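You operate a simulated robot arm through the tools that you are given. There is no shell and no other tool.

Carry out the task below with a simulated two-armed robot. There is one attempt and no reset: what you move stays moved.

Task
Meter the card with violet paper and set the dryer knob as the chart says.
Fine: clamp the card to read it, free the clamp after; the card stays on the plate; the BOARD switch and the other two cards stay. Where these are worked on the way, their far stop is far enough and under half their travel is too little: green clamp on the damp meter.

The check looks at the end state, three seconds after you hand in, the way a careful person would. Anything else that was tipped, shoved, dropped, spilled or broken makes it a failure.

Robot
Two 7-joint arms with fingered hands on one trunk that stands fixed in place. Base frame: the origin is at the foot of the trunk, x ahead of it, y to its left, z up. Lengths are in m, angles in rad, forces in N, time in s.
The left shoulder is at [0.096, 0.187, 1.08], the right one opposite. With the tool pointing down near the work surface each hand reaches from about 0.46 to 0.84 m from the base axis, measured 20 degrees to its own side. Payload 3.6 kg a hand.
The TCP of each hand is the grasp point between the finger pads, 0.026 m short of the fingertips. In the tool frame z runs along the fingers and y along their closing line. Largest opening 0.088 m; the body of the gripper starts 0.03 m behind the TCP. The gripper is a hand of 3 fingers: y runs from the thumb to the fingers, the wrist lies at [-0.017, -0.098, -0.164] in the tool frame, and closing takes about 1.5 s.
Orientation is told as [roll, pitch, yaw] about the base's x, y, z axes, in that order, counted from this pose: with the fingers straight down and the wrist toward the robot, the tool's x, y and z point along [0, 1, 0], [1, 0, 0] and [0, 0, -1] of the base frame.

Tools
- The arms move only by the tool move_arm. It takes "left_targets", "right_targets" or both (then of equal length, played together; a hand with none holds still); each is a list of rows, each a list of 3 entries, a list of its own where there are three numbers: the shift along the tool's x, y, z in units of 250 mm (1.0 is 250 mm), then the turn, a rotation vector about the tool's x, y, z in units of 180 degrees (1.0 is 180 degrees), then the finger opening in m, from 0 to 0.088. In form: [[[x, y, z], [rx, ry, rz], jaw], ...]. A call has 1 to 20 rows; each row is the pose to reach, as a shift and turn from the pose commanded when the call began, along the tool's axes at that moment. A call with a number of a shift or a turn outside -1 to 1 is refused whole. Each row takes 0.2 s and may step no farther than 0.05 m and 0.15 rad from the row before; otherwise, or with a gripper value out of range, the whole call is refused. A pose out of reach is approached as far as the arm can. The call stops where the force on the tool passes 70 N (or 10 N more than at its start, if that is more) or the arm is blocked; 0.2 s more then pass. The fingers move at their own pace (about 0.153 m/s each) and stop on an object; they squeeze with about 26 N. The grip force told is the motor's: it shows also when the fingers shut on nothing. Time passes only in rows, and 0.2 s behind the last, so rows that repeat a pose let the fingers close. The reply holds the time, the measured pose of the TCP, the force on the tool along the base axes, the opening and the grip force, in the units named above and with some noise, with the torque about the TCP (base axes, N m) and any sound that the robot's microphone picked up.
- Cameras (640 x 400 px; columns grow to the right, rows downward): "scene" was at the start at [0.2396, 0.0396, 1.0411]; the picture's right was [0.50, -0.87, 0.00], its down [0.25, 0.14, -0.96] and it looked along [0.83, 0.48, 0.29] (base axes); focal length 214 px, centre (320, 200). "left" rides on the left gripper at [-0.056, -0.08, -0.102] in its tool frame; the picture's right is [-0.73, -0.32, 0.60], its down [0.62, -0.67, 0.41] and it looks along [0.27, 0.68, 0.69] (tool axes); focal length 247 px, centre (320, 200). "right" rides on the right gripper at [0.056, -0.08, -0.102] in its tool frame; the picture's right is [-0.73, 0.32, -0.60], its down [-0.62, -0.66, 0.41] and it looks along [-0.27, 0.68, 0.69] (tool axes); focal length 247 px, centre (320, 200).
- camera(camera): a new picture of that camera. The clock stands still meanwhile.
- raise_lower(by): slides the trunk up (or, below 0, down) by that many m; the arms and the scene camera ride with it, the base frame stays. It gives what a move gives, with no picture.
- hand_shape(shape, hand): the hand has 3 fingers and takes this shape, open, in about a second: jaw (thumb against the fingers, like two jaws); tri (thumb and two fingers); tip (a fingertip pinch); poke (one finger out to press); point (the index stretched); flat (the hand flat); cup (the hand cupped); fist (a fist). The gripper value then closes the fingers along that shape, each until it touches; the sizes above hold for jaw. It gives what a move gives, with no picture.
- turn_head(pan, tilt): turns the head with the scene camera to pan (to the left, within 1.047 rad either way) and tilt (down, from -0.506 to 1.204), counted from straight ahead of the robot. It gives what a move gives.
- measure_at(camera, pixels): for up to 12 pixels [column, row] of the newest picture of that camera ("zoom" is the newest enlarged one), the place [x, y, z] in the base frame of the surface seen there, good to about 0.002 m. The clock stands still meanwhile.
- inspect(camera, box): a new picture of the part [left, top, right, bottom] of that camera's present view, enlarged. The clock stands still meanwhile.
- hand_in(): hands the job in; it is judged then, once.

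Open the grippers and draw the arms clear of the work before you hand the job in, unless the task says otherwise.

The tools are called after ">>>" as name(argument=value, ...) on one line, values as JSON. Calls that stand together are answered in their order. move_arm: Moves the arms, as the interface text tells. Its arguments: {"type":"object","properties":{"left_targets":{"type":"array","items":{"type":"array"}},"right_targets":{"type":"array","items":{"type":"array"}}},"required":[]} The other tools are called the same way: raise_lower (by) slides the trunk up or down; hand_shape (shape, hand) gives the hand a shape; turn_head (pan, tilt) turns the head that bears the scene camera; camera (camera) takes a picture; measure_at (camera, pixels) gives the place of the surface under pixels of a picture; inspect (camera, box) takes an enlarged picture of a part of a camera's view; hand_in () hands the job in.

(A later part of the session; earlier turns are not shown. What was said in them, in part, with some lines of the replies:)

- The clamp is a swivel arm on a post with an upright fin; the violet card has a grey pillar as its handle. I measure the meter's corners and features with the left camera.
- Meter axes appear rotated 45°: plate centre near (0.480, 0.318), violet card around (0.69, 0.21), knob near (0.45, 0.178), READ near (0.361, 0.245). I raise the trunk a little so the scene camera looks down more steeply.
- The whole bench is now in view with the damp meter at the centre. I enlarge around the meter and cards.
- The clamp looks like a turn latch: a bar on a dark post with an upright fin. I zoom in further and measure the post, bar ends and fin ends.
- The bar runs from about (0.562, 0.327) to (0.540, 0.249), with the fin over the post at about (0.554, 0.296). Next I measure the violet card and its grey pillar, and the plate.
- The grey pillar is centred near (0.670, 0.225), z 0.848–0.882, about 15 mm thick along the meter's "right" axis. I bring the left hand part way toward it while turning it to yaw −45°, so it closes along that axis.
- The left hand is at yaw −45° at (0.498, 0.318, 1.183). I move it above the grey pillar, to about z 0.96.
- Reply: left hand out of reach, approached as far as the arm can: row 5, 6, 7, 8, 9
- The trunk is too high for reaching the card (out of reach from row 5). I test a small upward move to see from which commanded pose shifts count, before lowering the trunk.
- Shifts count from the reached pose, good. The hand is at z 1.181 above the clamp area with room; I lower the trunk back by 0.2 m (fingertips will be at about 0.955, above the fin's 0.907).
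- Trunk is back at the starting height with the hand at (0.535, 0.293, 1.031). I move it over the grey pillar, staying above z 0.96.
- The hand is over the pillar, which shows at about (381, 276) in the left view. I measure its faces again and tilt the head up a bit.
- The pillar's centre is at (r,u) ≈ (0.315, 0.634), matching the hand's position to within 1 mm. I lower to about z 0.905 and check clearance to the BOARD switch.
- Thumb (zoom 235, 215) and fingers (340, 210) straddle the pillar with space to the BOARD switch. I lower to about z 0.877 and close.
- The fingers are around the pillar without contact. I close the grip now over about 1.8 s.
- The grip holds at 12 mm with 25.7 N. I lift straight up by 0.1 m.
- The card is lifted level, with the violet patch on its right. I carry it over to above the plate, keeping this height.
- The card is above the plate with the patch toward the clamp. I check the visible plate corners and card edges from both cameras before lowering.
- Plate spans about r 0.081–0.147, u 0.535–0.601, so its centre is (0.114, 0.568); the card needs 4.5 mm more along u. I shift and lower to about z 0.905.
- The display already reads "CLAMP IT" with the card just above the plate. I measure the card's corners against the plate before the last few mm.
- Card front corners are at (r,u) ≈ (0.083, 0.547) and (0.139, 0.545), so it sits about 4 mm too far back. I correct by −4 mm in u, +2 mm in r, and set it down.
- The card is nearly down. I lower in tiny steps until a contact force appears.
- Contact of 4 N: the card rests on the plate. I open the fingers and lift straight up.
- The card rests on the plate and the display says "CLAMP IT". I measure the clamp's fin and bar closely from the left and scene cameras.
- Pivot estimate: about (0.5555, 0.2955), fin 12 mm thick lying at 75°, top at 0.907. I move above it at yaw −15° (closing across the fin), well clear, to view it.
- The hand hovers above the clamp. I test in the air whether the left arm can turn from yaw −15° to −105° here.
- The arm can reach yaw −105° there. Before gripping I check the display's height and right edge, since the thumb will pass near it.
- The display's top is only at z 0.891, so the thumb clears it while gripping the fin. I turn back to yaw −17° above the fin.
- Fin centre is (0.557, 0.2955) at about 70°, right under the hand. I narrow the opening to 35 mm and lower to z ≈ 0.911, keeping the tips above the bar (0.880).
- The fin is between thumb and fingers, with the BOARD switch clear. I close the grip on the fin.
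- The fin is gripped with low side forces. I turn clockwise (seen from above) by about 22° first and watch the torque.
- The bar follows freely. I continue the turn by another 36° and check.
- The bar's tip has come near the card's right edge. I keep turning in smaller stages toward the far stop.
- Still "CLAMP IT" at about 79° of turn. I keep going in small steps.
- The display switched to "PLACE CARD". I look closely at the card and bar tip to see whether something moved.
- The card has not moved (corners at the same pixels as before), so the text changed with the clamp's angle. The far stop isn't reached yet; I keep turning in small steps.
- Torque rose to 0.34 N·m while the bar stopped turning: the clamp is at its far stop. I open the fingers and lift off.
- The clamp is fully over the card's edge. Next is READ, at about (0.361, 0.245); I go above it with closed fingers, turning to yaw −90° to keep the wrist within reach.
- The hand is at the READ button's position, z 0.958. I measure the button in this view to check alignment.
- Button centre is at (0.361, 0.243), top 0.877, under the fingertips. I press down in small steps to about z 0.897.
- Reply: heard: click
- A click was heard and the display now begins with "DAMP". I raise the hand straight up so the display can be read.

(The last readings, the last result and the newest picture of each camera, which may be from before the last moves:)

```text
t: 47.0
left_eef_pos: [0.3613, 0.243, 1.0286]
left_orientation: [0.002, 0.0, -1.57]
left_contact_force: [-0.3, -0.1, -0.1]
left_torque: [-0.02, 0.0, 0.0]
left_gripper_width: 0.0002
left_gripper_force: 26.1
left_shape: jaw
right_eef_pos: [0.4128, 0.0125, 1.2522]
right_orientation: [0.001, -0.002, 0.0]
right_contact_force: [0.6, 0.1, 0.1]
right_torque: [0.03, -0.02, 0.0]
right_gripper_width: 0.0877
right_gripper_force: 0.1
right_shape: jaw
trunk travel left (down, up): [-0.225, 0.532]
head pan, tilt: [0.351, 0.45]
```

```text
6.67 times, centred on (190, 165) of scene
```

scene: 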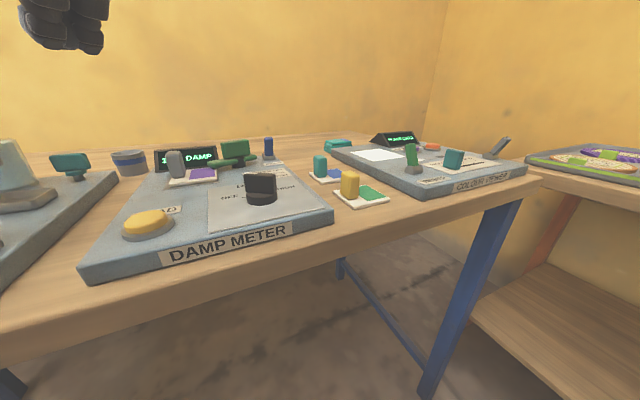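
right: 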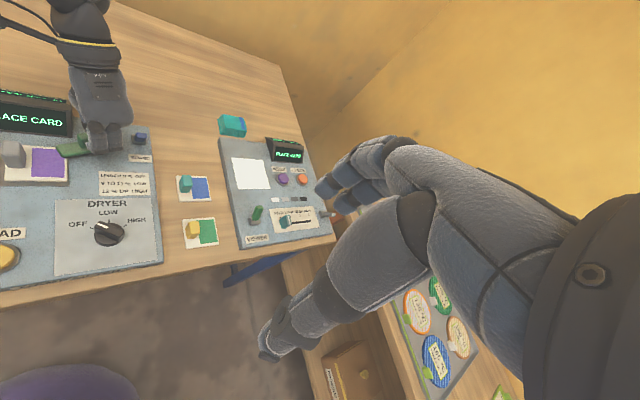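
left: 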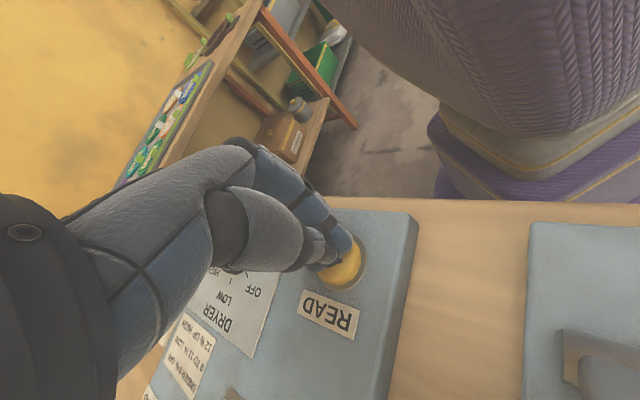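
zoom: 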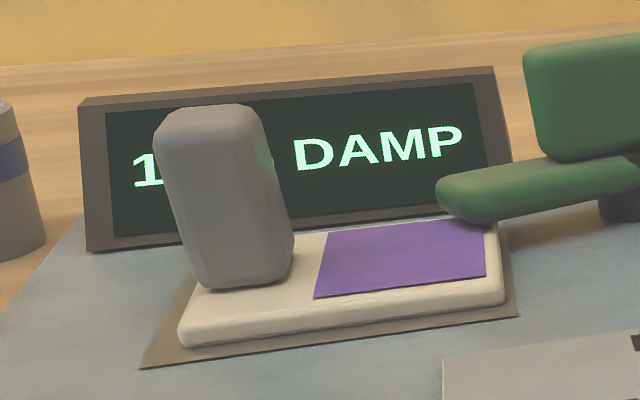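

The reading starts with "1" but the grey pillar hides the rest. I raise the trunk to look over the pillar with the scene camera.

>>> raise_lower(by=0.2)

>>> turn_head(pan=0.5, tilt=0.75)

>>> camera(camera="scene")

>>> camera(camera="left")

>>> camera(camera="right")

```text
t: 49.2
left_eef_pos: [0.3602, 0.244, 1.2277]
left_orientation: [-0.002, 0.001, -1.573]
left_contact_force: [-0.3, 0.1, -0.4]
left_torque: [-0.03, 0.0, 0.0]
left_gripper_width: 0.0001
left_gripper_force: 25.5
left_shape: jaw
right_eef_pos: [0.4125, 0.0144, 1.4514]
right_orientation: [0.0, 0.0, 0.0]
right_contact_force: [0.4, 0.3, 0.4]
right_torque: [0.0, -0.04, 0.04]
right_gripper_width: 0.0877
right_gripper_force: 0.1
right_shape: jaw
trunk travel left (down, up): [-0.425, 0.332]
head pan, tilt: [0.351, 0.45]
```

```text
t: 50.0
left_eef_pos: [0.36, 0.2432, 1.2262]
left_orientation: [0.0, -0.001, -1.57]
left_contact_force: [-0.6, 0.2, 0.4]
left_torque: [-0.01, 0.03, 0.0]
left_gripper_width: 0.0
left_gripper_force: 26.0
left_shape: jaw
right_eef_pos: [0.4117, 0.0141, 1.4523]
right_orientation: [0.001, -0.001, -0.001]
right_contact_force: [-0.1, 0.4, 0.8]
right_torque: [-0.02, 0.0, 0.02]
right_gripper_width: 0.0878
right_gripper_force: 0.0
right_shape: jaw
trunk travel left (down, up): [-0.425, 0.332]
head pan, tilt: [0.499, 0.75]
```

```text
taken
```

scene: 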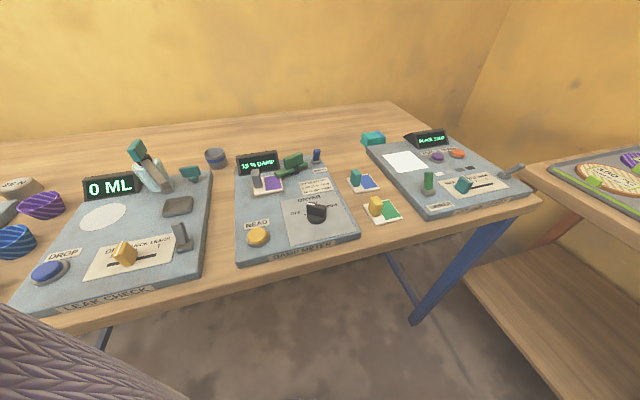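

```text
taken
```

left: 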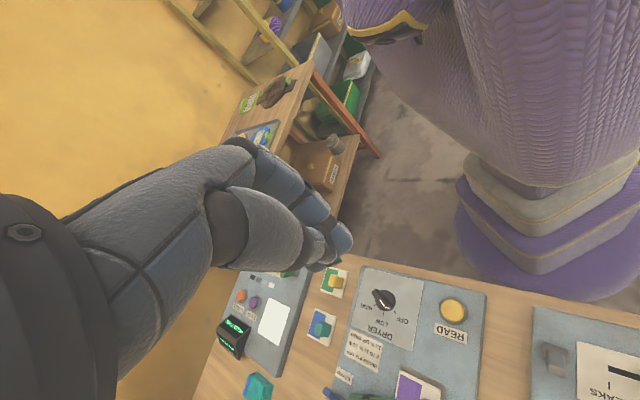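

```text
taken
```

right: 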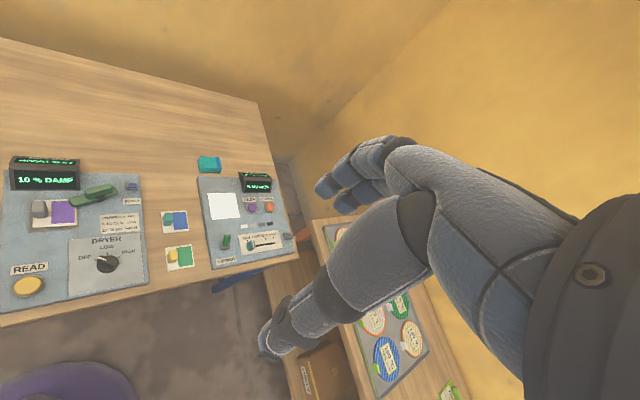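

The right camera's view seems to show "10 % DAMP" at (45, 180), the scene shows it at (257, 164). I enlarge both to be sure of the digits.

>>> inspect(camera="right", box=[0, 150, 90, 205])

>>> inspect(camera="scene", box=[228, 145, 288, 185])

>>> inspect(camera="right", box=[55, 170, 155, 290])

```text
7.11 times, centred on (45, 178) of right
```

zoom: 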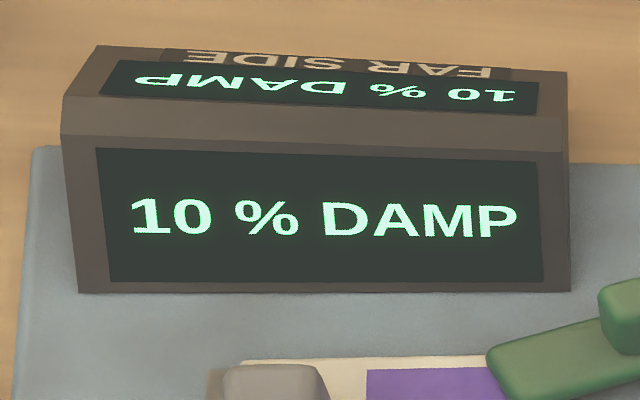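

```text
10.00 times, centred on (258, 165) of scene
```

zoom: 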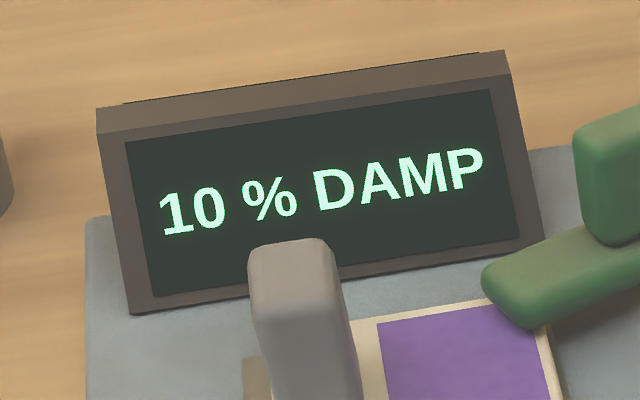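

```text
3.33 times, centred on (105, 230) of right
```

zoom: 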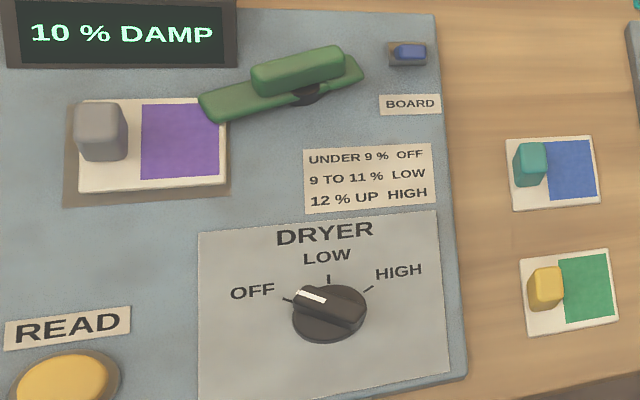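

The meter reads 10 % DAMP, so the chart says LOW. I lower the trunk again (hand returns to z ≈ 1.03) and go free the clamp.

>>> raise_lower(by=-0.2)

>>> turn_head(pan=0.4, tilt=0.45)

```text
t: 52.1
left_eef_pos: [0.3604, 0.2443, 1.0278]
left_orientation: [0.001, 0.0, -1.57]
left_contact_force: [0.7, 0.6, 0.4]
left_torque: [0.02, 0.0, 0.01]
left_gripper_width: 0.0
left_gripper_force: 26.1
left_shape: jaw
right_eef_pos: [0.4113, 0.0141, 1.2529]
right_orientation: [-0.001, 0.0, 0.0]
right_contact_force: [0.5, 0.1, 0.3]
right_torque: [0.04, -0.02, -0.02]
right_gripper_width: 0.0876
right_gripper_force: 0.1
right_shape: jaw
trunk travel left (down, up): [-0.225, 0.532]
head pan, tilt: [0.499, 0.75]
```

```text
t: 52.9
left_eef_pos: [0.3605, 0.2423, 1.0275]
left_orientation: [0.0, 0.0, -1.571]
left_contact_force: [0.3, 1.0, -0.1]
left_torque: [0.01, 0.01, -0.03]
left_gripper_width: 0.0
left_gripper_force: 25.8
left_shape: jaw
right_eef_pos: [0.4125, 0.0153, 1.2519]
right_orientation: [-0.001, 0.0, -0.001]
right_contact_force: [0.3, 0.7, -0.2]
right_torque: [-0.01, 0.0, 0.0]
right_gripper_width: 0.0874
right_gripper_force: 0.1
right_shape: jaw
trunk travel left (down, up): [-0.225, 0.532]
head pan, tilt: [0.4, 0.45]
```

I move the left hand back above the clamp at yaw −118° with the fingers opened.

>>> move_arm(left_targets=[[[0.157, -0.043, 0.01], [0, 0, 0.0311], 0.01], [[0.314, -0.085, 0.02], [0, 0, 0.0622], 0.03], [[0.47, -0.128, 0.04], [0, 0, 0.0933], 0.04], [[0.627, -0.17, 0.055], [0, 0, 0.1245], 0.04], [[0.784, -0.213, 0.07], [0, 0, 0.1556], 0.04], [[0.784, -0.213, 0.07], [0, 0, 0.1556], 0.04]])

>>> camera(camera="left")

>>> inspect(camera="left", box=[320, 220, 470, 330])

```text
t: 54.3
left_eef_pos: [0.555, 0.2953, 1.009]
left_orientation: [0.0, 0.0, -2.064]
left_contact_force: [0.0, 0.0, 0.3]
left_torque: [0.0, -0.01, -0.01]
left_gripper_width: 0.0397
left_gripper_force: 0.1
left_shape: jaw
right_eef_pos: [0.4118, 0.0148, 1.2532]
right_orientation: [0.001, 0.0, -0.001]
right_contact_force: [0.0, 0.4, -0.1]
right_torque: [0.0, 0.02, 0.02]
right_gripper_width: 0.088
right_gripper_force: 0.1
right_shape: jaw
trunk travel left (down, up): [-0.225, 0.532]
head pan, tilt: [0.4, 0.45]
```

```text
taken
```

left: 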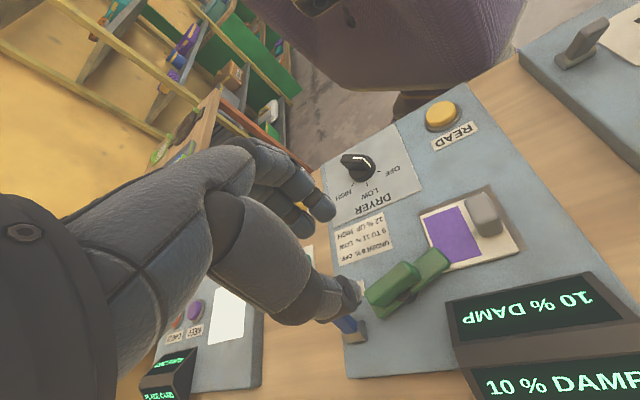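

```text
3.64 times, centred on (395, 275) of left
```

zoom: 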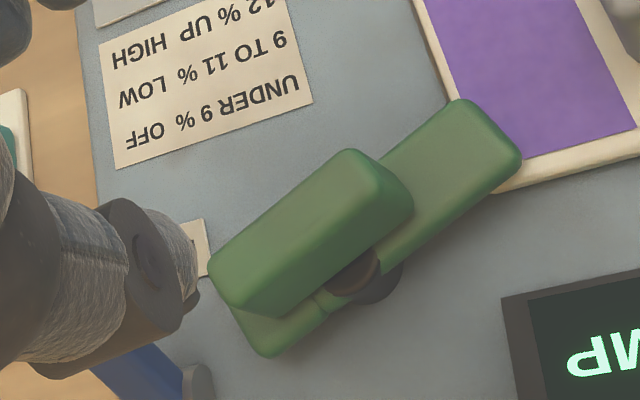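

The fin looks about 9° off the hand's closing direction, so the clamp turned about 90°. I measure the fin's top to align.

>>> measure_at(camera="zoom", pixels=[[225, 262], [260, 232], [300, 200], [340, 165], [365, 175], [390, 195], [245, 300], [310, 245], [480, 150], [255, 340]])

```text
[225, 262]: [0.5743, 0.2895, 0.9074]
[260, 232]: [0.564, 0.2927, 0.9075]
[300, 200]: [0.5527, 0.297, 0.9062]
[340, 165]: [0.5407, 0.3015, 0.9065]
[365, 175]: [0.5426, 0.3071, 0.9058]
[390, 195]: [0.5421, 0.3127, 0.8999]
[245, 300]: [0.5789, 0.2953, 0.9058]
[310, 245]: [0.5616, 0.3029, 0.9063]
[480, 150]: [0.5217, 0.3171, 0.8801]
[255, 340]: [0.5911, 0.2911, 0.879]
```

The fin now lies at 160°, centred near (0.5575, 0.2965), so the travel was 90°. I align to yaw −110° and lower onto it.

>>> move_arm(left_targets=[[[0.003, -0.005, 0.08], [0, 0, -0.023], 0.036], [[0.006, -0.009, 0.18], [0, 0, -0.046], 0.036], [[0.006, -0.009, 0.28], [0, 0, -0.046], 0.036], [[0.006, -0.009, 0.39], [0, 0, -0.046], 0.036], [[0.006, -0.009, 0.39], [0, 0, -0.046], 0.036]])

>>> inspect(camera="scene", box=[150, 60, 290, 200])

>>> camera(camera="left")

```text
t: 55.5
left_eef_pos: [0.5595, 0.2987, 0.9119]
left_orientation: [0.0, 0.0, -1.917]
left_contact_force: [0.4, -0.2, -1.0]
left_torque: [-0.02, 0.03, -0.01]
left_gripper_width: 0.0366
left_gripper_force: 0.1
left_shape: jaw
right_eef_pos: [0.4111, 0.014, 1.2518]
right_orientation: [0.002, 0.0, 0.001]
right_contact_force: [0.4, 0.0, 0.3]
right_torque: [-0.02, 0.02, -0.01]
right_gripper_width: 0.0879
right_gripper_force: 0.2
right_shape: jaw
trunk travel left (down, up): [-0.225, 0.532]
head pan, tilt: [0.4, 0.45]
```

```text
2.86 times, centred on (220, 130) of scene
```

zoom: 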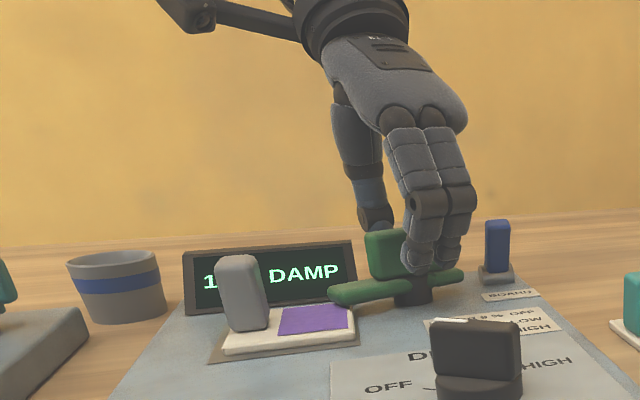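

```text
taken
```

left: 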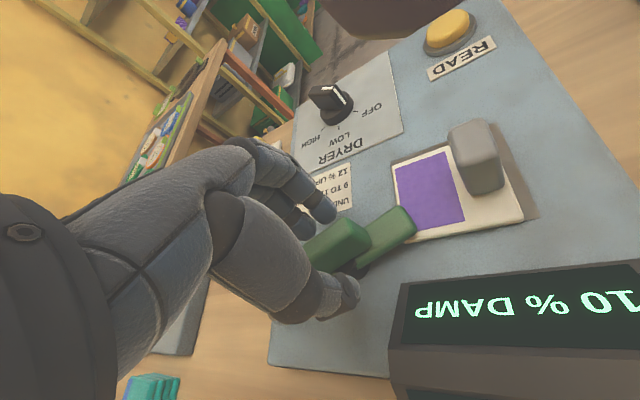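

The fin is between thumb and fingers. I correct by about 3 mm toward the pivot and close.

>>> move_arm(left_targets=[[[-0.004, 0.01, 0], [0, 0, 0], 0.03], [[-0.004, 0.01, 0], [0, 0, 0], 0.018], [[-0.004, 0.01, 0], [0, 0, 0], 0.008], [[-0.004, 0.01, 0], [0, 0, 0], 0.0], [[-0.004, 0.01, 0], [0, 0, 0], 0.0], [[-0.004, 0.01, 0], [0, 0, 0], 0.0], [[-0.004, 0.01, 0], [0, 0, 0], 0.0]])

```text
t: 57.1
left_eef_pos: [0.5574, 0.2955, 0.9125]
left_orientation: [0.0, 0.001, -1.918]
left_contact_force: [1.0, 0.2, -0.6]
left_torque: [-0.02, 0.0, -0.07]
left_gripper_width: 0.007
left_gripper_force: 26.0
left_shape: jaw
right_eef_pos: [0.4115, 0.0145, 1.252]
right_orientation: [-0.001, 0.0, -0.001]
right_contact_force: [-0.6, -0.3, 0.1]
right_torque: [0.02, 0.01, -0.01]
right_gripper_width: 0.0877
right_gripper_force: 0.1
right_shape: jaw
trunk travel left (down, up): [-0.225, 0.532]
head pan, tilt: [0.4, 0.45]
```

Gripped with small forces. I turn back counter-clockwise by about 43° first.

>>> move_arm(left_targets=[[[0, 0, 0], [0, 0, -0.04], 0.0], [[0, 0, 0], [0, 0, -0.08], 0.0], [[0, 0, 0], [0, 0, -0.12], 0.0], [[0, 0, 0], [0, 0, -0.16], 0.0], [[0, 0, 0], [0, 0, -0.2], 0.0], [[0, 0, 0], [0, 0, -0.24], 0.0]])

>>> inspect(camera="scene", box=[150, 60, 290, 200])

```text
t: 58.5
left_eef_pos: [0.5574, 0.294, 0.9123]
left_orientation: [0.0, 0.0, -1.158]
left_contact_force: [7.1, -2.5, -3.0]
left_torque: [-0.11, -0.11, -0.02]
left_gripper_width: 0.0067
left_gripper_force: 26.5
left_shape: jaw
right_eef_pos: [0.414, 0.0139, 1.2521]
right_orientation: [0.0, 0.003, -0.001]
right_contact_force: [0.2, -0.2, 0.9]
right_torque: [0.0, 0.05, -0.02]
right_gripper_width: 0.0875
right_gripper_force: 0.2
right_shape: jaw
trunk travel left (down, up): [-0.225, 0.532]
head pan, tilt: [0.4, 0.45]
```

```text
2.86 times, centred on (220, 130) of scene
```

zoom: 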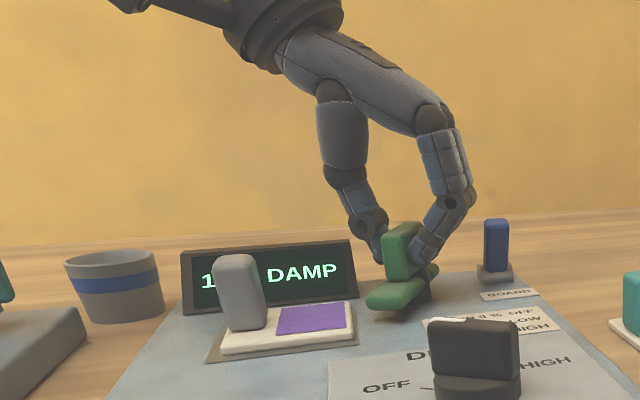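

The bar is swinging back and the card is still. I turn the remaining ~50° to its open stop.

>>> move_arm(left_targets=[[[0, 0, 0], [0, 0, -0.04], 0.0], [[0, 0, 0], [0, 0, -0.08], 0.0], [[0, 0, 0], [0, 0, -0.12], 0.0], [[0, 0, 0], [0, 0, -0.16], 0.0], [[0, 0, 0], [0, 0, -0.2], 0.0], [[0, 0, 0], [0, 0, -0.24], 0.0], [[0, 0, 0], [0, 0, -0.27], 0.0], [[0, 0, 0], [0, 0, -0.285], 0.0]])

>>> inspect(camera="scene", box=[150, 60, 290, 200])

```text
t: 60.3
left_eef_pos: [0.5579, 0.295, 0.9122]
left_orientation: [0.0, 0.001, -0.267]
left_contact_force: [13.5, -3.2, 0.5]
left_torque: [-0.04, -0.41, -0.38]
left_gripper_width: 0.0073
left_gripper_force: 26.1
left_shape: jaw
right_eef_pos: [0.4138, 0.0142, 1.253]
right_orientation: [0.0, 0.001, 0.0]
right_contact_force: [-0.1, -0.2, 0.1]
right_torque: [0.01, 0.03, 0.0]
right_gripper_width: 0.0875
right_gripper_force: 0.0
right_shape: jaw
trunk travel left (down, up): [-0.225, 0.532]
head pan, tilt: [0.4, 0.45]
```

```text
2.86 times, centred on (220, 130) of scene
```

zoom: 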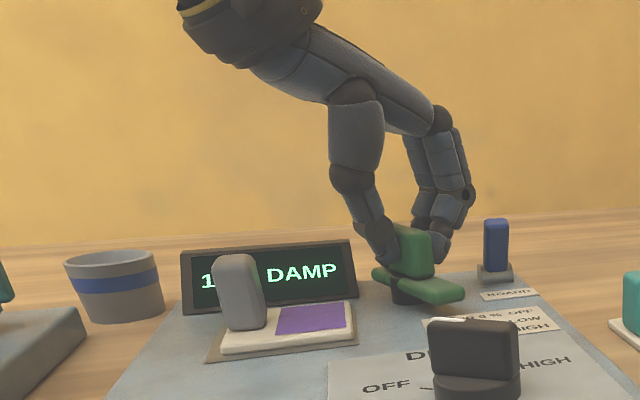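

Torque shows the open stop is reached again. I open the fingers slightly and lift away.

>>> move_arm(left_targets=[[[0, 0, 0], [0, 0, 0], 0.012], [[0, 0, 0], [0, 0, 0], 0.022], [[0, 0, 0], [0, 0, 0], 0.033], [[0, 0, 0], [0, 0, 0], 0.033], [[0, 0, 0], [0, 0, 0], 0.033], [[0, 0, -0.06], [0, 0, 0], 0.033], [[0, 0, -0.16], [0, 0, 0], 0.033], [[0, 0, -0.3], [0, 0, 0], 0.033], [[0, 0, -0.44], [0, 0, 0], 0.04]])

>>> camera(camera="scene")

>>> inspect(camera="scene", box=[150, 130, 300, 230])

>>> inspect(camera="right", box=[0, 80, 240, 280])

```text
t: 62.3
left_eef_pos: [0.5556, 0.2951, 1.0231]
left_orientation: [0.001, 0.0, -0.266]
left_contact_force: [-0.6, -0.5, -1.0]
left_torque: [0.01, 0.03, -0.02]
left_gripper_width: 0.0397
left_gripper_force: 0.1
left_shape: jaw
right_eef_pos: [0.4128, 0.0146, 1.2523]
right_orientation: [0.0, 0.0, 0.0]
right_contact_force: [0.1, 0.6, -0.8]
right_torque: [0.04, 0.01, 0.01]
right_gripper_width: 0.0879
right_gripper_force: 0.0
right_shape: jaw
trunk travel left (down, up): [-0.225, 0.532]
head pan, tilt: [0.4, 0.45]
```

```text
taken
```

scene: 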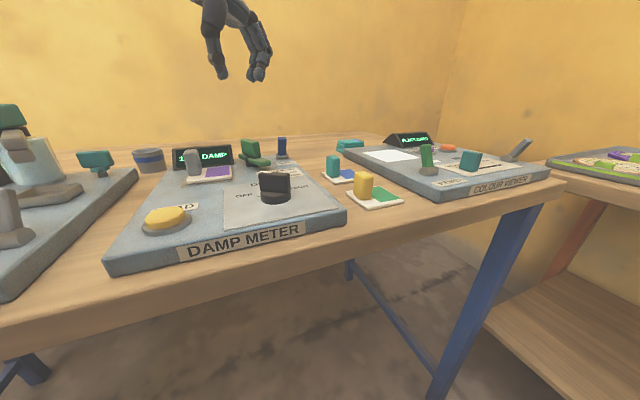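

```text
4.00 times, centred on (225, 180) of scene
```

zoom: 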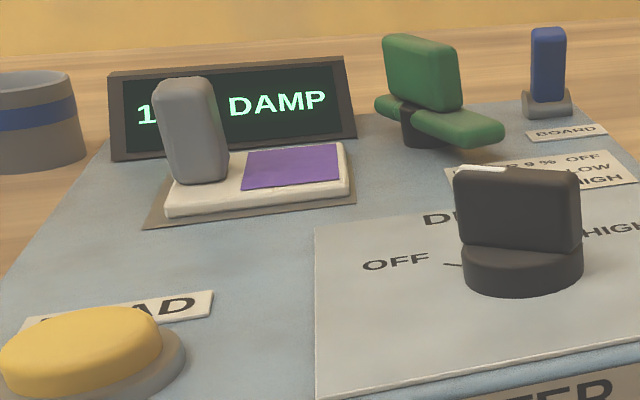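

```text
2.00 times, centred on (120, 180) of right
```

zoom: 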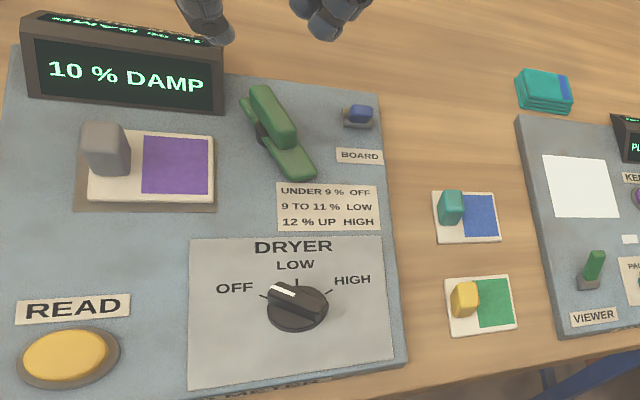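

The clamp is back where it began and the reading stays. Now the knob: I zoom in on it and measure its fin, pointer and the tick marks.

>>> inspect(camera="right", box=[65, 190, 155, 260])

>>> inspect(camera="scene", box=[235, 160, 315, 215])

```text
5.71 times, centred on (110, 225) of right
```

zoom: 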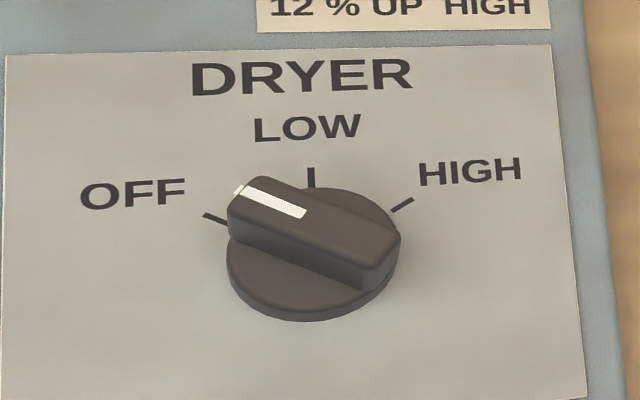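

```text
7.27 times, centred on (275, 188) of scene
```

zoom: 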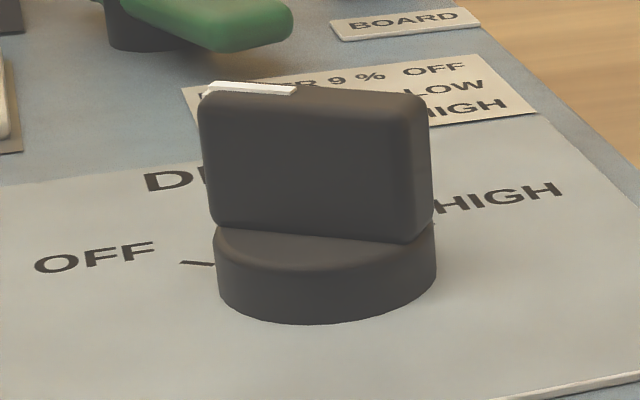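

The pointer is at OFF. I re-take the right-hand enlargement and measure ticks and fin.

>>> inspect(camera="right", box=[65, 190, 155, 260])

>>> measure_at(camera="zoom", pixels=[[206, 215], [222, 221], [312, 170], [312, 185], [409, 201], [395, 210], [245, 192], [300, 211], [280, 190], [380, 240], [340, 220], [310, 310]])

>>> measure_at(camera="zoom", pixels=[[235, 205], [360, 265], [395, 235], [270, 180], [310, 235], [240, 290], [370, 290], [230, 260], [385, 265], [5, 60], [550, 50], [580, 380]])

```text
5.71 times, centred on (110, 225) of right
```

zoom: 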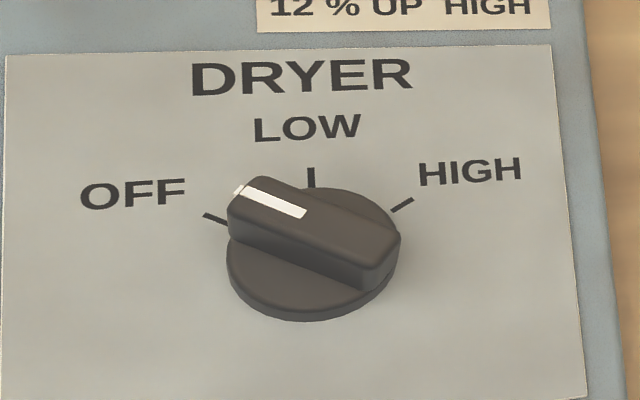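

```text
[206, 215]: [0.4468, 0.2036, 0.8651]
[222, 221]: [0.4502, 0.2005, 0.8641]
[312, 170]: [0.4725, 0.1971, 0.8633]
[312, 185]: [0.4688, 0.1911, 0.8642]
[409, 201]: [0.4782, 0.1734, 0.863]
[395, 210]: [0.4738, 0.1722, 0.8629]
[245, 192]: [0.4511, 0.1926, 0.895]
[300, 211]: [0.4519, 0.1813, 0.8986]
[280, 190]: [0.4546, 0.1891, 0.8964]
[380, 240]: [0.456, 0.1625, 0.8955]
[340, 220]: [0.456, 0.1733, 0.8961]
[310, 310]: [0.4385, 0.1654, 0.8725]
```

```text
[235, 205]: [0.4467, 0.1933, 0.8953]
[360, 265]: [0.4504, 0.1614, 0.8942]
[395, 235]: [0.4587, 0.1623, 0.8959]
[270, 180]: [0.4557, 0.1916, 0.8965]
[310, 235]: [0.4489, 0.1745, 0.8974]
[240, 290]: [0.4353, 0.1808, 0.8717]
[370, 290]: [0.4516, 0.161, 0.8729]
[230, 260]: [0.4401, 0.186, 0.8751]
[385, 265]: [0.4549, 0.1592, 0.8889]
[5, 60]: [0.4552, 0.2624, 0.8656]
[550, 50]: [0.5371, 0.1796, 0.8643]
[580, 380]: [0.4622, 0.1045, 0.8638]
```

The fin runs at about 96° in base terms, centred near (0.453, 0.177), top 0.897; LOW's tick is at 45° from the knob's centre. I move above the knob at yaw +6°.

>>> move_arm(left_targets=[[[-0.113, -0.054, 0.0], [0, 0, -0.0236], 0.04], [[-0.225, -0.109, 0.03], [0, 0, -0.0471], 0.04], [[-0.338, -0.163, 0.07], [0, 0, -0.0707], 0.04], [[-0.451, -0.218, 0.1], [0, 0, -0.0942], 0.04], [[-0.564, -0.272, 0.13], [0, 0, -0.1178], 0.04], [[-0.564, -0.272, 0.13], [0, 0, -0.1178], 0.04]])

>>> camera(camera="left")

>>> inspect(camera="left", box=[320, 220, 470, 330])

```text
t: 63.7
left_eef_pos: [0.4527, 0.1777, 0.9902]
left_orientation: [0.0, 0.001, 0.105]
left_contact_force: [-0.5, -0.3, -0.6]
left_torque: [0.01, 0.0, -0.01]
left_gripper_width: 0.0398
left_gripper_force: 0.1
left_shape: jaw
right_eef_pos: [0.4125, 0.0153, 1.253]
right_orientation: [0.001, 0.001, -0.001]
right_contact_force: [0.3, 0.0, 0.5]
right_torque: [-0.04, 0.02, -0.02]
right_gripper_width: 0.0876
right_gripper_force: 0.1
right_shape: jaw
trunk travel left (down, up): [-0.225, 0.532]
head pan, tilt: [0.4, 0.45]
```

```text
taken
```

left: 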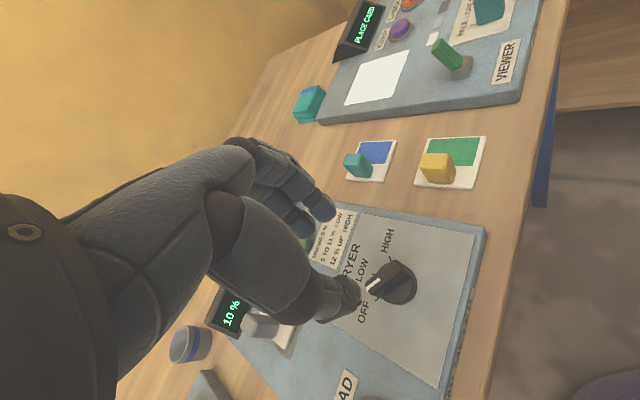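

```text
3.64 times, centred on (395, 275) of left
```

zoom: 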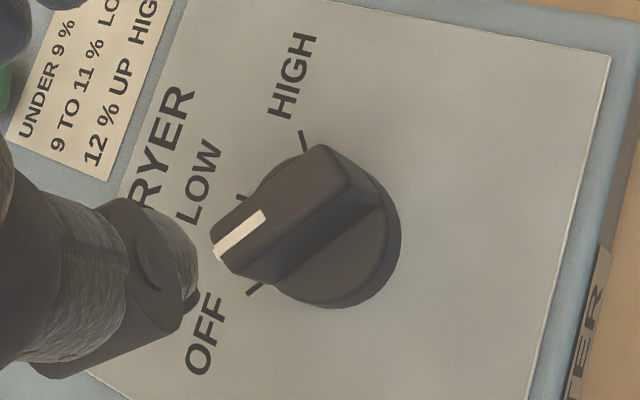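

The knob is clearly seen from here. I measure its fin and ticks again.

>>> measure_at(camera="zoom", pixels=[[222, 230], [320, 155], [335, 175], [240, 262], [225, 250], [265, 215], [255, 288], [240, 197], [302, 138], [380, 180], [395, 230], [340, 300]])

```text
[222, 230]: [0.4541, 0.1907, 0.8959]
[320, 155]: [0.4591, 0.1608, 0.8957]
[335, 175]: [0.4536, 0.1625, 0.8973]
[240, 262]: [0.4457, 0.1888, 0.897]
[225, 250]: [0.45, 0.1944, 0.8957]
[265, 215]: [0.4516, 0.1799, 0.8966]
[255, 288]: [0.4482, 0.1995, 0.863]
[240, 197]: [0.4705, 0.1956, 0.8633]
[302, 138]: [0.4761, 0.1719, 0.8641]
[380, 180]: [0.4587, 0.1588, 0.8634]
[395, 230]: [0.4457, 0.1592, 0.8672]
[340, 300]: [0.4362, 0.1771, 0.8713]
```

The pointer is at about 99° with OFF's tick at 100°, LOW's at 46°, HIGH's at −12°. I align to yaw +9° and lower over the fin to z ≈ 0.903.

>>> move_arm(left_targets=[[[0, 0, 0.1], [0, 0, -0.008], 0.036], [[0, 0, 0.2], [0, 0, -0.0167], 0.036], [[0, 0, 0.29], [0, 0, -0.0167], 0.036], [[0, 0, 0.349], [0, 0, -0.0167], 0.036], [[0, 0, 0.349], [0, 0, -0.0167], 0.036]])

>>> inspect(camera="scene", box=[200, 90, 360, 230])

>>> camera(camera="left")

```text
t: 64.9
left_eef_pos: [0.4532, 0.1762, 0.9031]
left_orientation: [0.001, -0.001, 0.157]
left_contact_force: [-0.3, -0.3, -0.7]
left_torque: [-0.01, 0.01, -0.03]
left_gripper_width: 0.0363
left_gripper_force: 0.1
left_shape: jaw
right_eef_pos: [0.4121, 0.0141, 1.2509]
right_orientation: [-0.001, -0.001, 0.0]
right_contact_force: [0.0, 0.4, 1.5]
right_torque: [0.01, -0.02, 0.01]
right_gripper_width: 0.0874
right_gripper_force: 0.0
right_shape: jaw
trunk travel left (down, up): [-0.225, 0.532]
head pan, tilt: [0.4, 0.45]
```

```text
2.86 times, centred on (280, 160) of scene
```

zoom: 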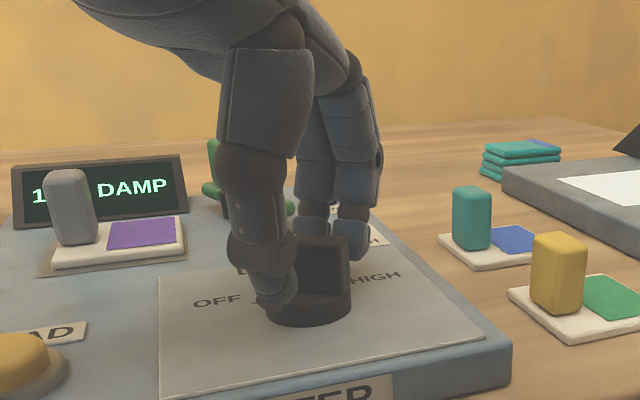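

```text
taken
```

left: 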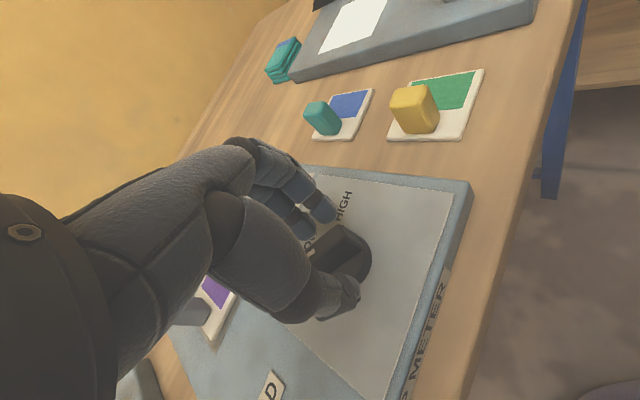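

The fin is between thumb and fingers. I close on it.

>>> move_arm(left_targets=[[[0, 0, 0], [0, 0, 0], 0.026], [[0, 0, 0], [0, 0, 0], 0.016], [[0, 0, 0], [0, 0, 0], 0.008], [[0, 0, 0], [0, 0, 0], 0.0], [[0, 0, 0], [0, 0, 0], 0.0], [[0, 0, 0], [0, 0, 0], 0.0], [[0, 0, 0], [0, 0, 0], 0.0]])

>>> inspect(camera="right", box=[65, 180, 155, 260])

>>> inspect(camera="scene", box=[200, 90, 360, 230])

```text
t: 66.5
left_eef_pos: [0.454, 0.1773, 0.9027]
left_orientation: [0.0, 0.002, 0.156]
left_contact_force: [-0.9, -0.5, -1.8]
left_torque: [0.01, 0.02, 0.02]
left_gripper_width: 0.0072
left_gripper_force: 26.2
left_shape: jaw
right_eef_pos: [0.4118, 0.0149, 1.252]
right_orientation: [-0.001, 0.001, 0.0]
right_contact_force: [-0.2, 0.0, -0.9]
right_torque: [0.02, -0.03, -0.02]
right_gripper_width: 0.0878
right_gripper_force: 0.2
right_shape: jaw
trunk travel left (down, up): [-0.225, 0.532]
head pan, tilt: [0.4, 0.45]
```

```text
5.00 times, centred on (110, 220) of right
```

zoom: 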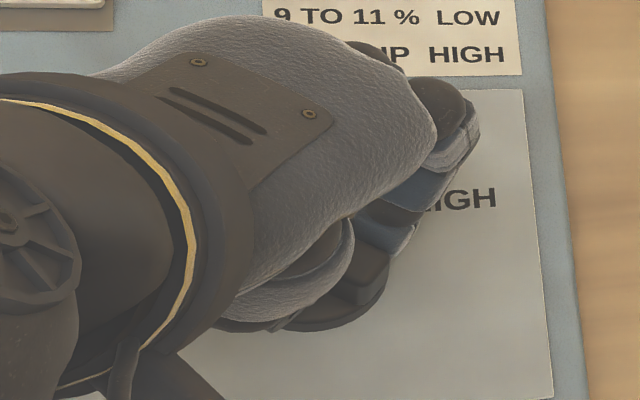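

```text
2.86 times, centred on (280, 160) of scene
```

zoom: 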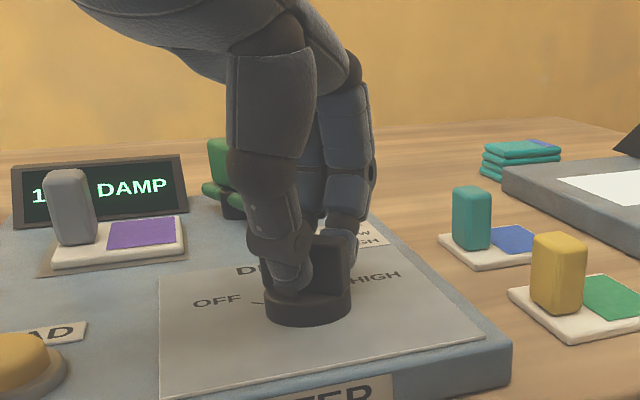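

Gripped with little force. I turn clockwise by 27° and check the torque.

>>> move_arm(left_targets=[[[0, 0, 0], [0, 0, 0.0375], 0.0], [[0, 0, 0], [0, 0, 0.075], 0.0], [[0, 0, 0], [0, 0, 0.1125], 0.0], [[0, 0, 0], [0, 0, 0.15], 0.0]])

>>> inspect(camera="scene", box=[200, 90, 360, 230])

```text
t: 67.5
left_eef_pos: [0.4532, 0.1759, 0.9041]
left_orientation: [0.002, -0.001, -0.32]
left_contact_force: [-2.9, -1.7, -1.5]
left_torque: [-0.06, -0.05, 0.0]
left_gripper_width: 0.0072
left_gripper_force: 25.7
left_shape: jaw
right_eef_pos: [0.4135, 0.0148, 1.2526]
right_orientation: [0.0, -0.001, 0.001]
right_contact_force: [-0.1, -1.2, -0.6]
right_torque: [0.0, 0.0, -0.02]
right_gripper_width: 0.0875
right_gripper_force: 0.1
right_shape: jaw
trunk travel left (down, up): [-0.225, 0.532]
head pan, tilt: [0.4, 0.45]
```

```text
2.86 times, centred on (280, 160) of scene
```

zoom: 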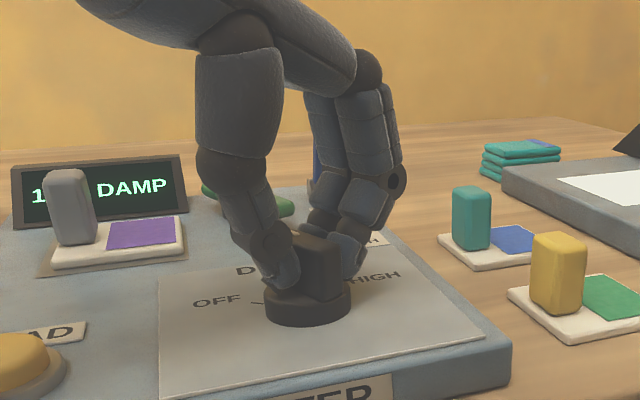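

The knob follows the hand. I turn the remaining 27° so the fin points along LOW's direction.

>>> move_arm(left_targets=[[[0, 0, 0], [0, 0, 0.0375], 0.0], [[0, 0, 0], [0, 0, 0.075], 0.0], [[0, 0, 0], [0, 0, 0.1125], 0.0], [[0, 0, 0], [0, 0, 0.148], 0.0], [[0, 0, 0], [0, 0, 0.148], 0.0]])

>>> inspect(camera="scene", box=[200, 90, 360, 230])

>>> camera(camera="left")

```text
t: 68.7
left_eef_pos: [0.4546, 0.1769, 0.9034]
left_orientation: [0.001, 0.002, -0.782]
left_contact_force: [-2.6, -4.8, -1.6]
left_torque: [-0.12, 0.0, -0.04]
left_gripper_width: 0.0071
left_gripper_force: 26.1
left_shape: jaw
right_eef_pos: [0.4123, 0.0139, 1.2529]
right_orientation: [0.0, 0.001, -0.001]
right_contact_force: [0.0, -0.4, -0.1]
right_torque: [-0.01, 0.0, -0.01]
right_gripper_width: 0.088
right_gripper_force: 0.0
right_shape: jaw
trunk travel left (down, up): [-0.225, 0.532]
head pan, tilt: [0.4, 0.45]
```

```text
2.86 times, centred on (280, 160) of scene
```

zoom: 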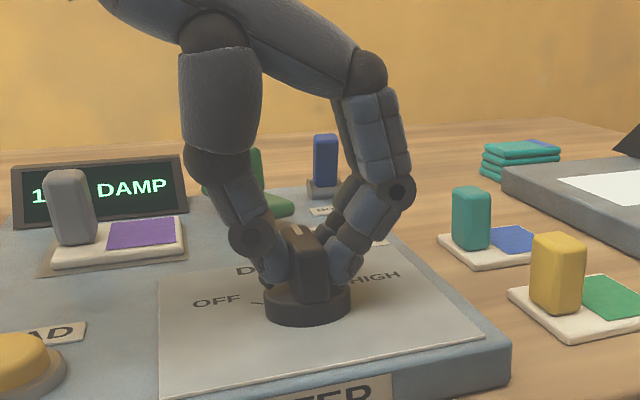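

```text
taken
```

left: 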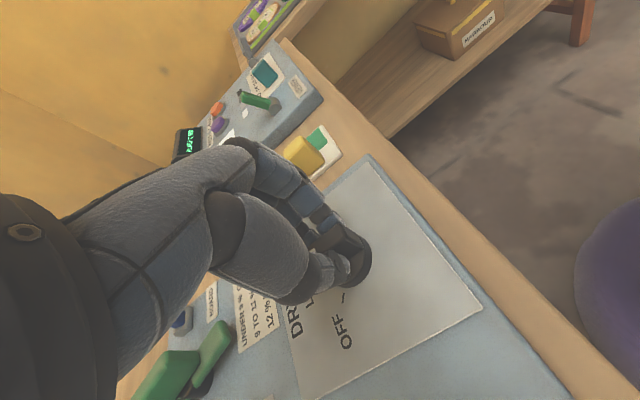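

The fin now points toward LOW. I open the fingers gently and rise to check the pointer.

>>> move_arm(left_targets=[[[0, 0, 0], [0, 0, 0], 0.012], [[0, 0, 0], [0, 0, 0], 0.02], [[0, 0, 0], [0, 0, 0], 0.03], [[0, 0, 0], [0, 0, 0], 0.036], [[0, 0, 0], [0, 0, 0], 0.036], [[0, 0, -0.06], [0, 0, 0], 0.036], [[0, 0, -0.16], [0, 0, 0], 0.036], [[0, 0, -0.3], [0, 0, 0], 0.036], [[0, 0, -0.44], [0, 0, 0], 0.036], [[0, 0, -0.6], [0, 0, 0], 0.036]])

>>> camera(camera="left")

>>> inspect(camera="left", box=[320, 220, 470, 330])

>>> camera(camera="right")

```text
t: 70.9
left_eef_pos: [0.4525, 0.1775, 1.0532]
left_orientation: [-0.001, 0.0, -0.782]
left_contact_force: [0.0, 0.2, 0.5]
left_torque: [-0.01, 0.0, 0.0]
left_gripper_width: 0.0357
left_gripper_force: 0.1
left_shape: jaw
right_eef_pos: [0.412, 0.0145, 1.2523]
right_orientation: [-0.001, 0.0, 0.0]
right_contact_force: [0.0, 0.5, 0.5]
right_torque: [0.0, -0.03, 0.02]
right_gripper_width: 0.0876
right_gripper_force: 0.0
right_shape: jaw
trunk travel left (down, up): [-0.225, 0.532]
head pan, tilt: [0.4, 0.45]
```

```text
taken
```

left: 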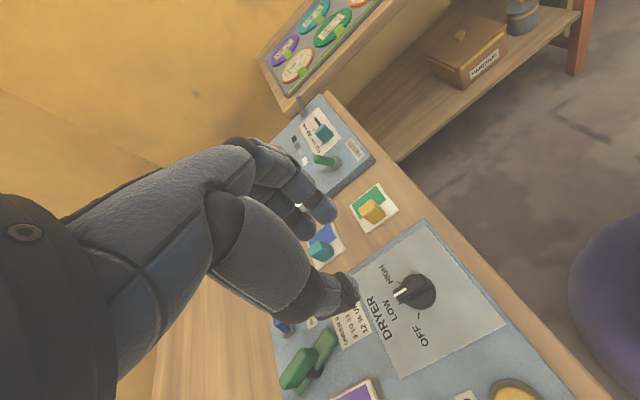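

```text
3.64 times, centred on (395, 275) of left
```

zoom: 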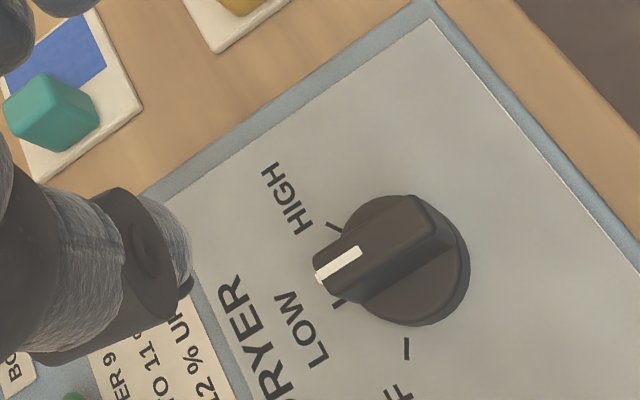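

```text
taken
```

right: 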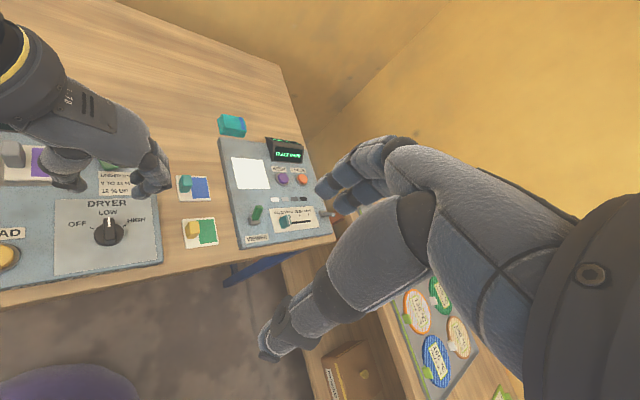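

The knob's pointer looks to be at LOW. I enlarge it from the right camera and measure the pointer's direction against the LOW tick.

>>> inspect(camera="right", box=[65, 190, 155, 260])

>>> measure_at(camera="zoom", pixels=[[304, 168], [304, 195], [312, 170], [309, 200], [206, 215], [409, 201]])

```text
5.71 times, centred on (110, 225) of right
```

zoom: 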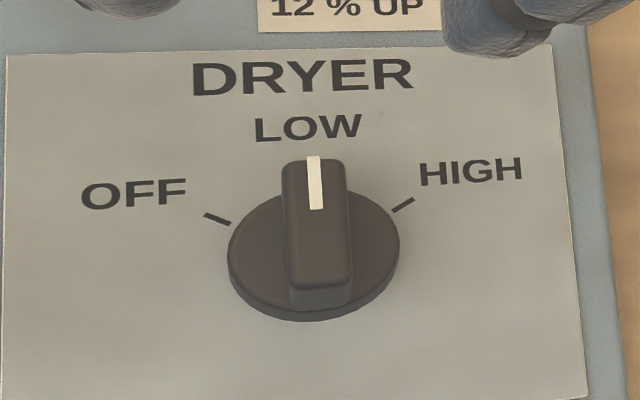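

```text
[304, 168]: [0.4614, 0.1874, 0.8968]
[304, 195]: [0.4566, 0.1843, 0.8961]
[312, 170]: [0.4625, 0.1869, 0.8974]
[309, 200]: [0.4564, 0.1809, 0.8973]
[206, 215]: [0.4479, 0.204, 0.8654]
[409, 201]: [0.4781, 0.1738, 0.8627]
```

The pointer runs at 44.5°, straight at LOW (45°). I raise the left hand and bring it back near its starting pose, with the fingers open.

>>> move_arm(left_targets=[[[0, 0, -0.17], [0, 0, 0], 0.05], [[0, 0, -0.34], [0, 0, 0], 0.06], [[0, 0, -0.51], [0, 0, 0], 0.07], [[0, 0, -0.68], [0, 0, 0], 0.08], [[0.053, -0.138, -0.68], [0, 0, -0.0357], 0.085], [[0.105, -0.276, -0.68], [0, 0, -0.0714], 0.085], [[0.158, -0.414, -0.68], [0, 0, -0.107], 0.085], [[0.21, -0.553, -0.68], [0, 0, -0.143], 0.085], [[0.263, -0.69, -0.68], [0, 0, -0.179], 0.085], [[0.315, -0.829, -0.68], [0, 0, -0.214], 0.085], [[0.368, -0.967, -0.68], [0, 0, -0.25], 0.085], [[0.368, -0.967, -0.68], [0, 0, -0.25], 0.085]])

>>> turn_head(pan=0.4, tilt=0.55)

>>> camera(camera="scene")

>>> camera(camera="left")

>>> camera(camera="right")

```text
t: 73.5
left_eef_pos: [0.347, 0.412, 1.2236]
left_orientation: [0.001, 0.0, 0.006]
left_contact_force: [0.1, 0.3, -0.6]
left_torque: [0.04, 0.0, -0.01]
left_gripper_width: 0.0846
left_gripper_force: 0.1
left_shape: jaw
right_eef_pos: [0.4126, 0.0144, 1.2509]
right_orientation: [-0.001, 0.001, 0.0]
right_contact_force: [-0.1, -0.3, 0.2]
right_torque: [0.0, -0.04, 0.01]
right_gripper_width: 0.0879
right_gripper_force: 0.1
right_shape: jaw
trunk travel left (down, up): [-0.225, 0.532]
head pan, tilt: [0.4, 0.45]
```

```text
t: 74.2
left_eef_pos: [0.3469, 0.4115, 1.223]
left_orientation: [0.001, 0.0, 0.005]
left_contact_force: [-0.1, 0.4, 0.0]
left_torque: [-0.01, 0.02, -0.01]
left_gripper_width: 0.0846
left_gripper_force: 0.1
left_shape: jaw
right_eef_pos: [0.4127, 0.0144, 1.2522]
right_orientation: [0.001, 0.0, -0.001]
right_contact_force: [-0.2, -0.1, -0.3]
right_torque: [-0.02, -0.01, 0.05]
right_gripper_width: 0.0876
right_gripper_force: 0.1
right_shape: jaw
trunk travel left (down, up): [-0.225, 0.532]
head pan, tilt: [0.4, 0.55]
```

```text
taken
```

scene: 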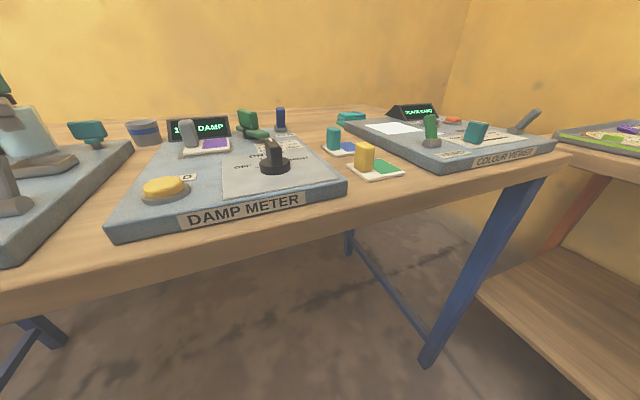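

```text
taken
```

left: 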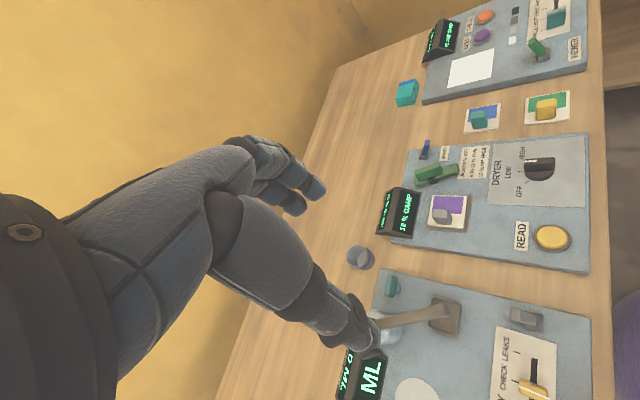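

```text
taken
```

right: 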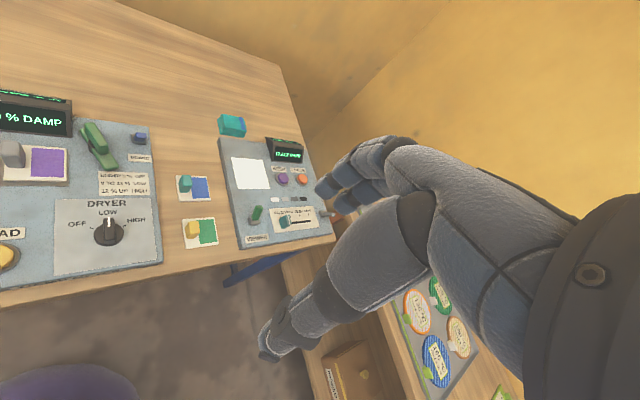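

The hands are clear. I take a last close look at the clamp, card, BOARD switch, other cards and knob.

>>> inspect(camera="right", box=[0, 80, 240, 280])

>>> inspect(camera="left", box=[370, 80, 610, 280])

>>> inspect(camera="scene", box=[130, 90, 330, 215])

```text
2.00 times, centred on (120, 180) of right
```

zoom: 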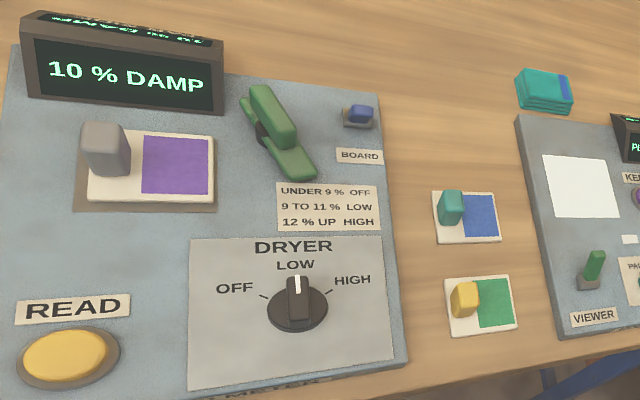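

```text
2.00 times, centred on (490, 180) of left
```

zoom: 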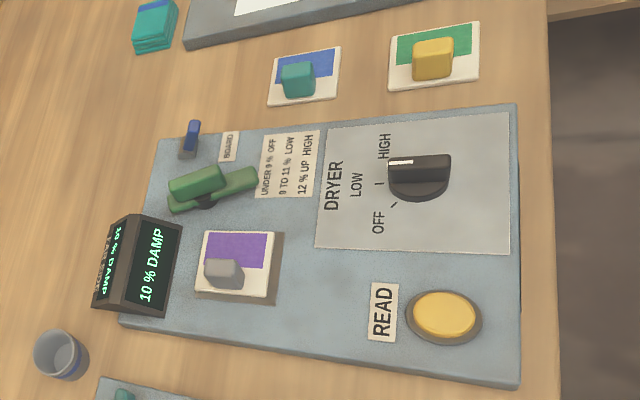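

```text
3.20 times, centred on (230, 152) of scene
```

zoom: 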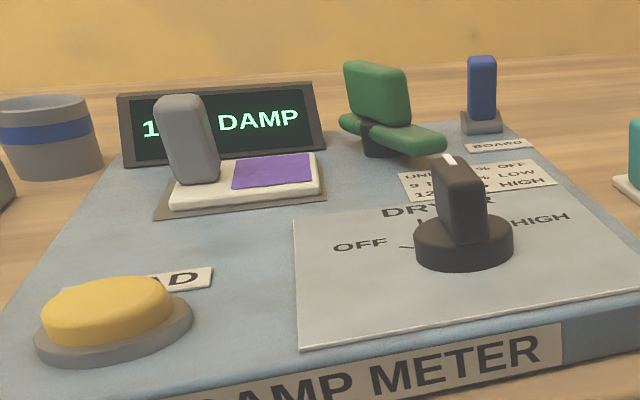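

The display reads 10 % DAMP, the knob points at LOW, and the clamp is back at its open position. The violet card sits on the plate, and the BOARD switch and the other two cards are unmoved. I hand in.

>>> hand_in()

```text
The job is handed in.
```

The violet card metered at 10 % damp, so I set the dryer knob to LOW, as the chart says for 9 to 11 %. The job is handed in, and no verdict has come back yet.

- **Card and reading:** the violet card is on the meter plate. I swung the green clamp to its far stop, pressed READ (it clicked) and read "10 % DAMP" from two cameras.
- **Clamp:** it is turned back to its open stop, where it started.
- **Knob:** the pointer measures about 44.5°, against about 45° for the LOW mark.
- **Everything else:** in the last close-up pictures the BOARD switch and the other two cards looked unmoved, and I saw nothing tipped or shoved.

The left hand is back near its starting pose and the right hand was never used. Both are open and clear of the bench.
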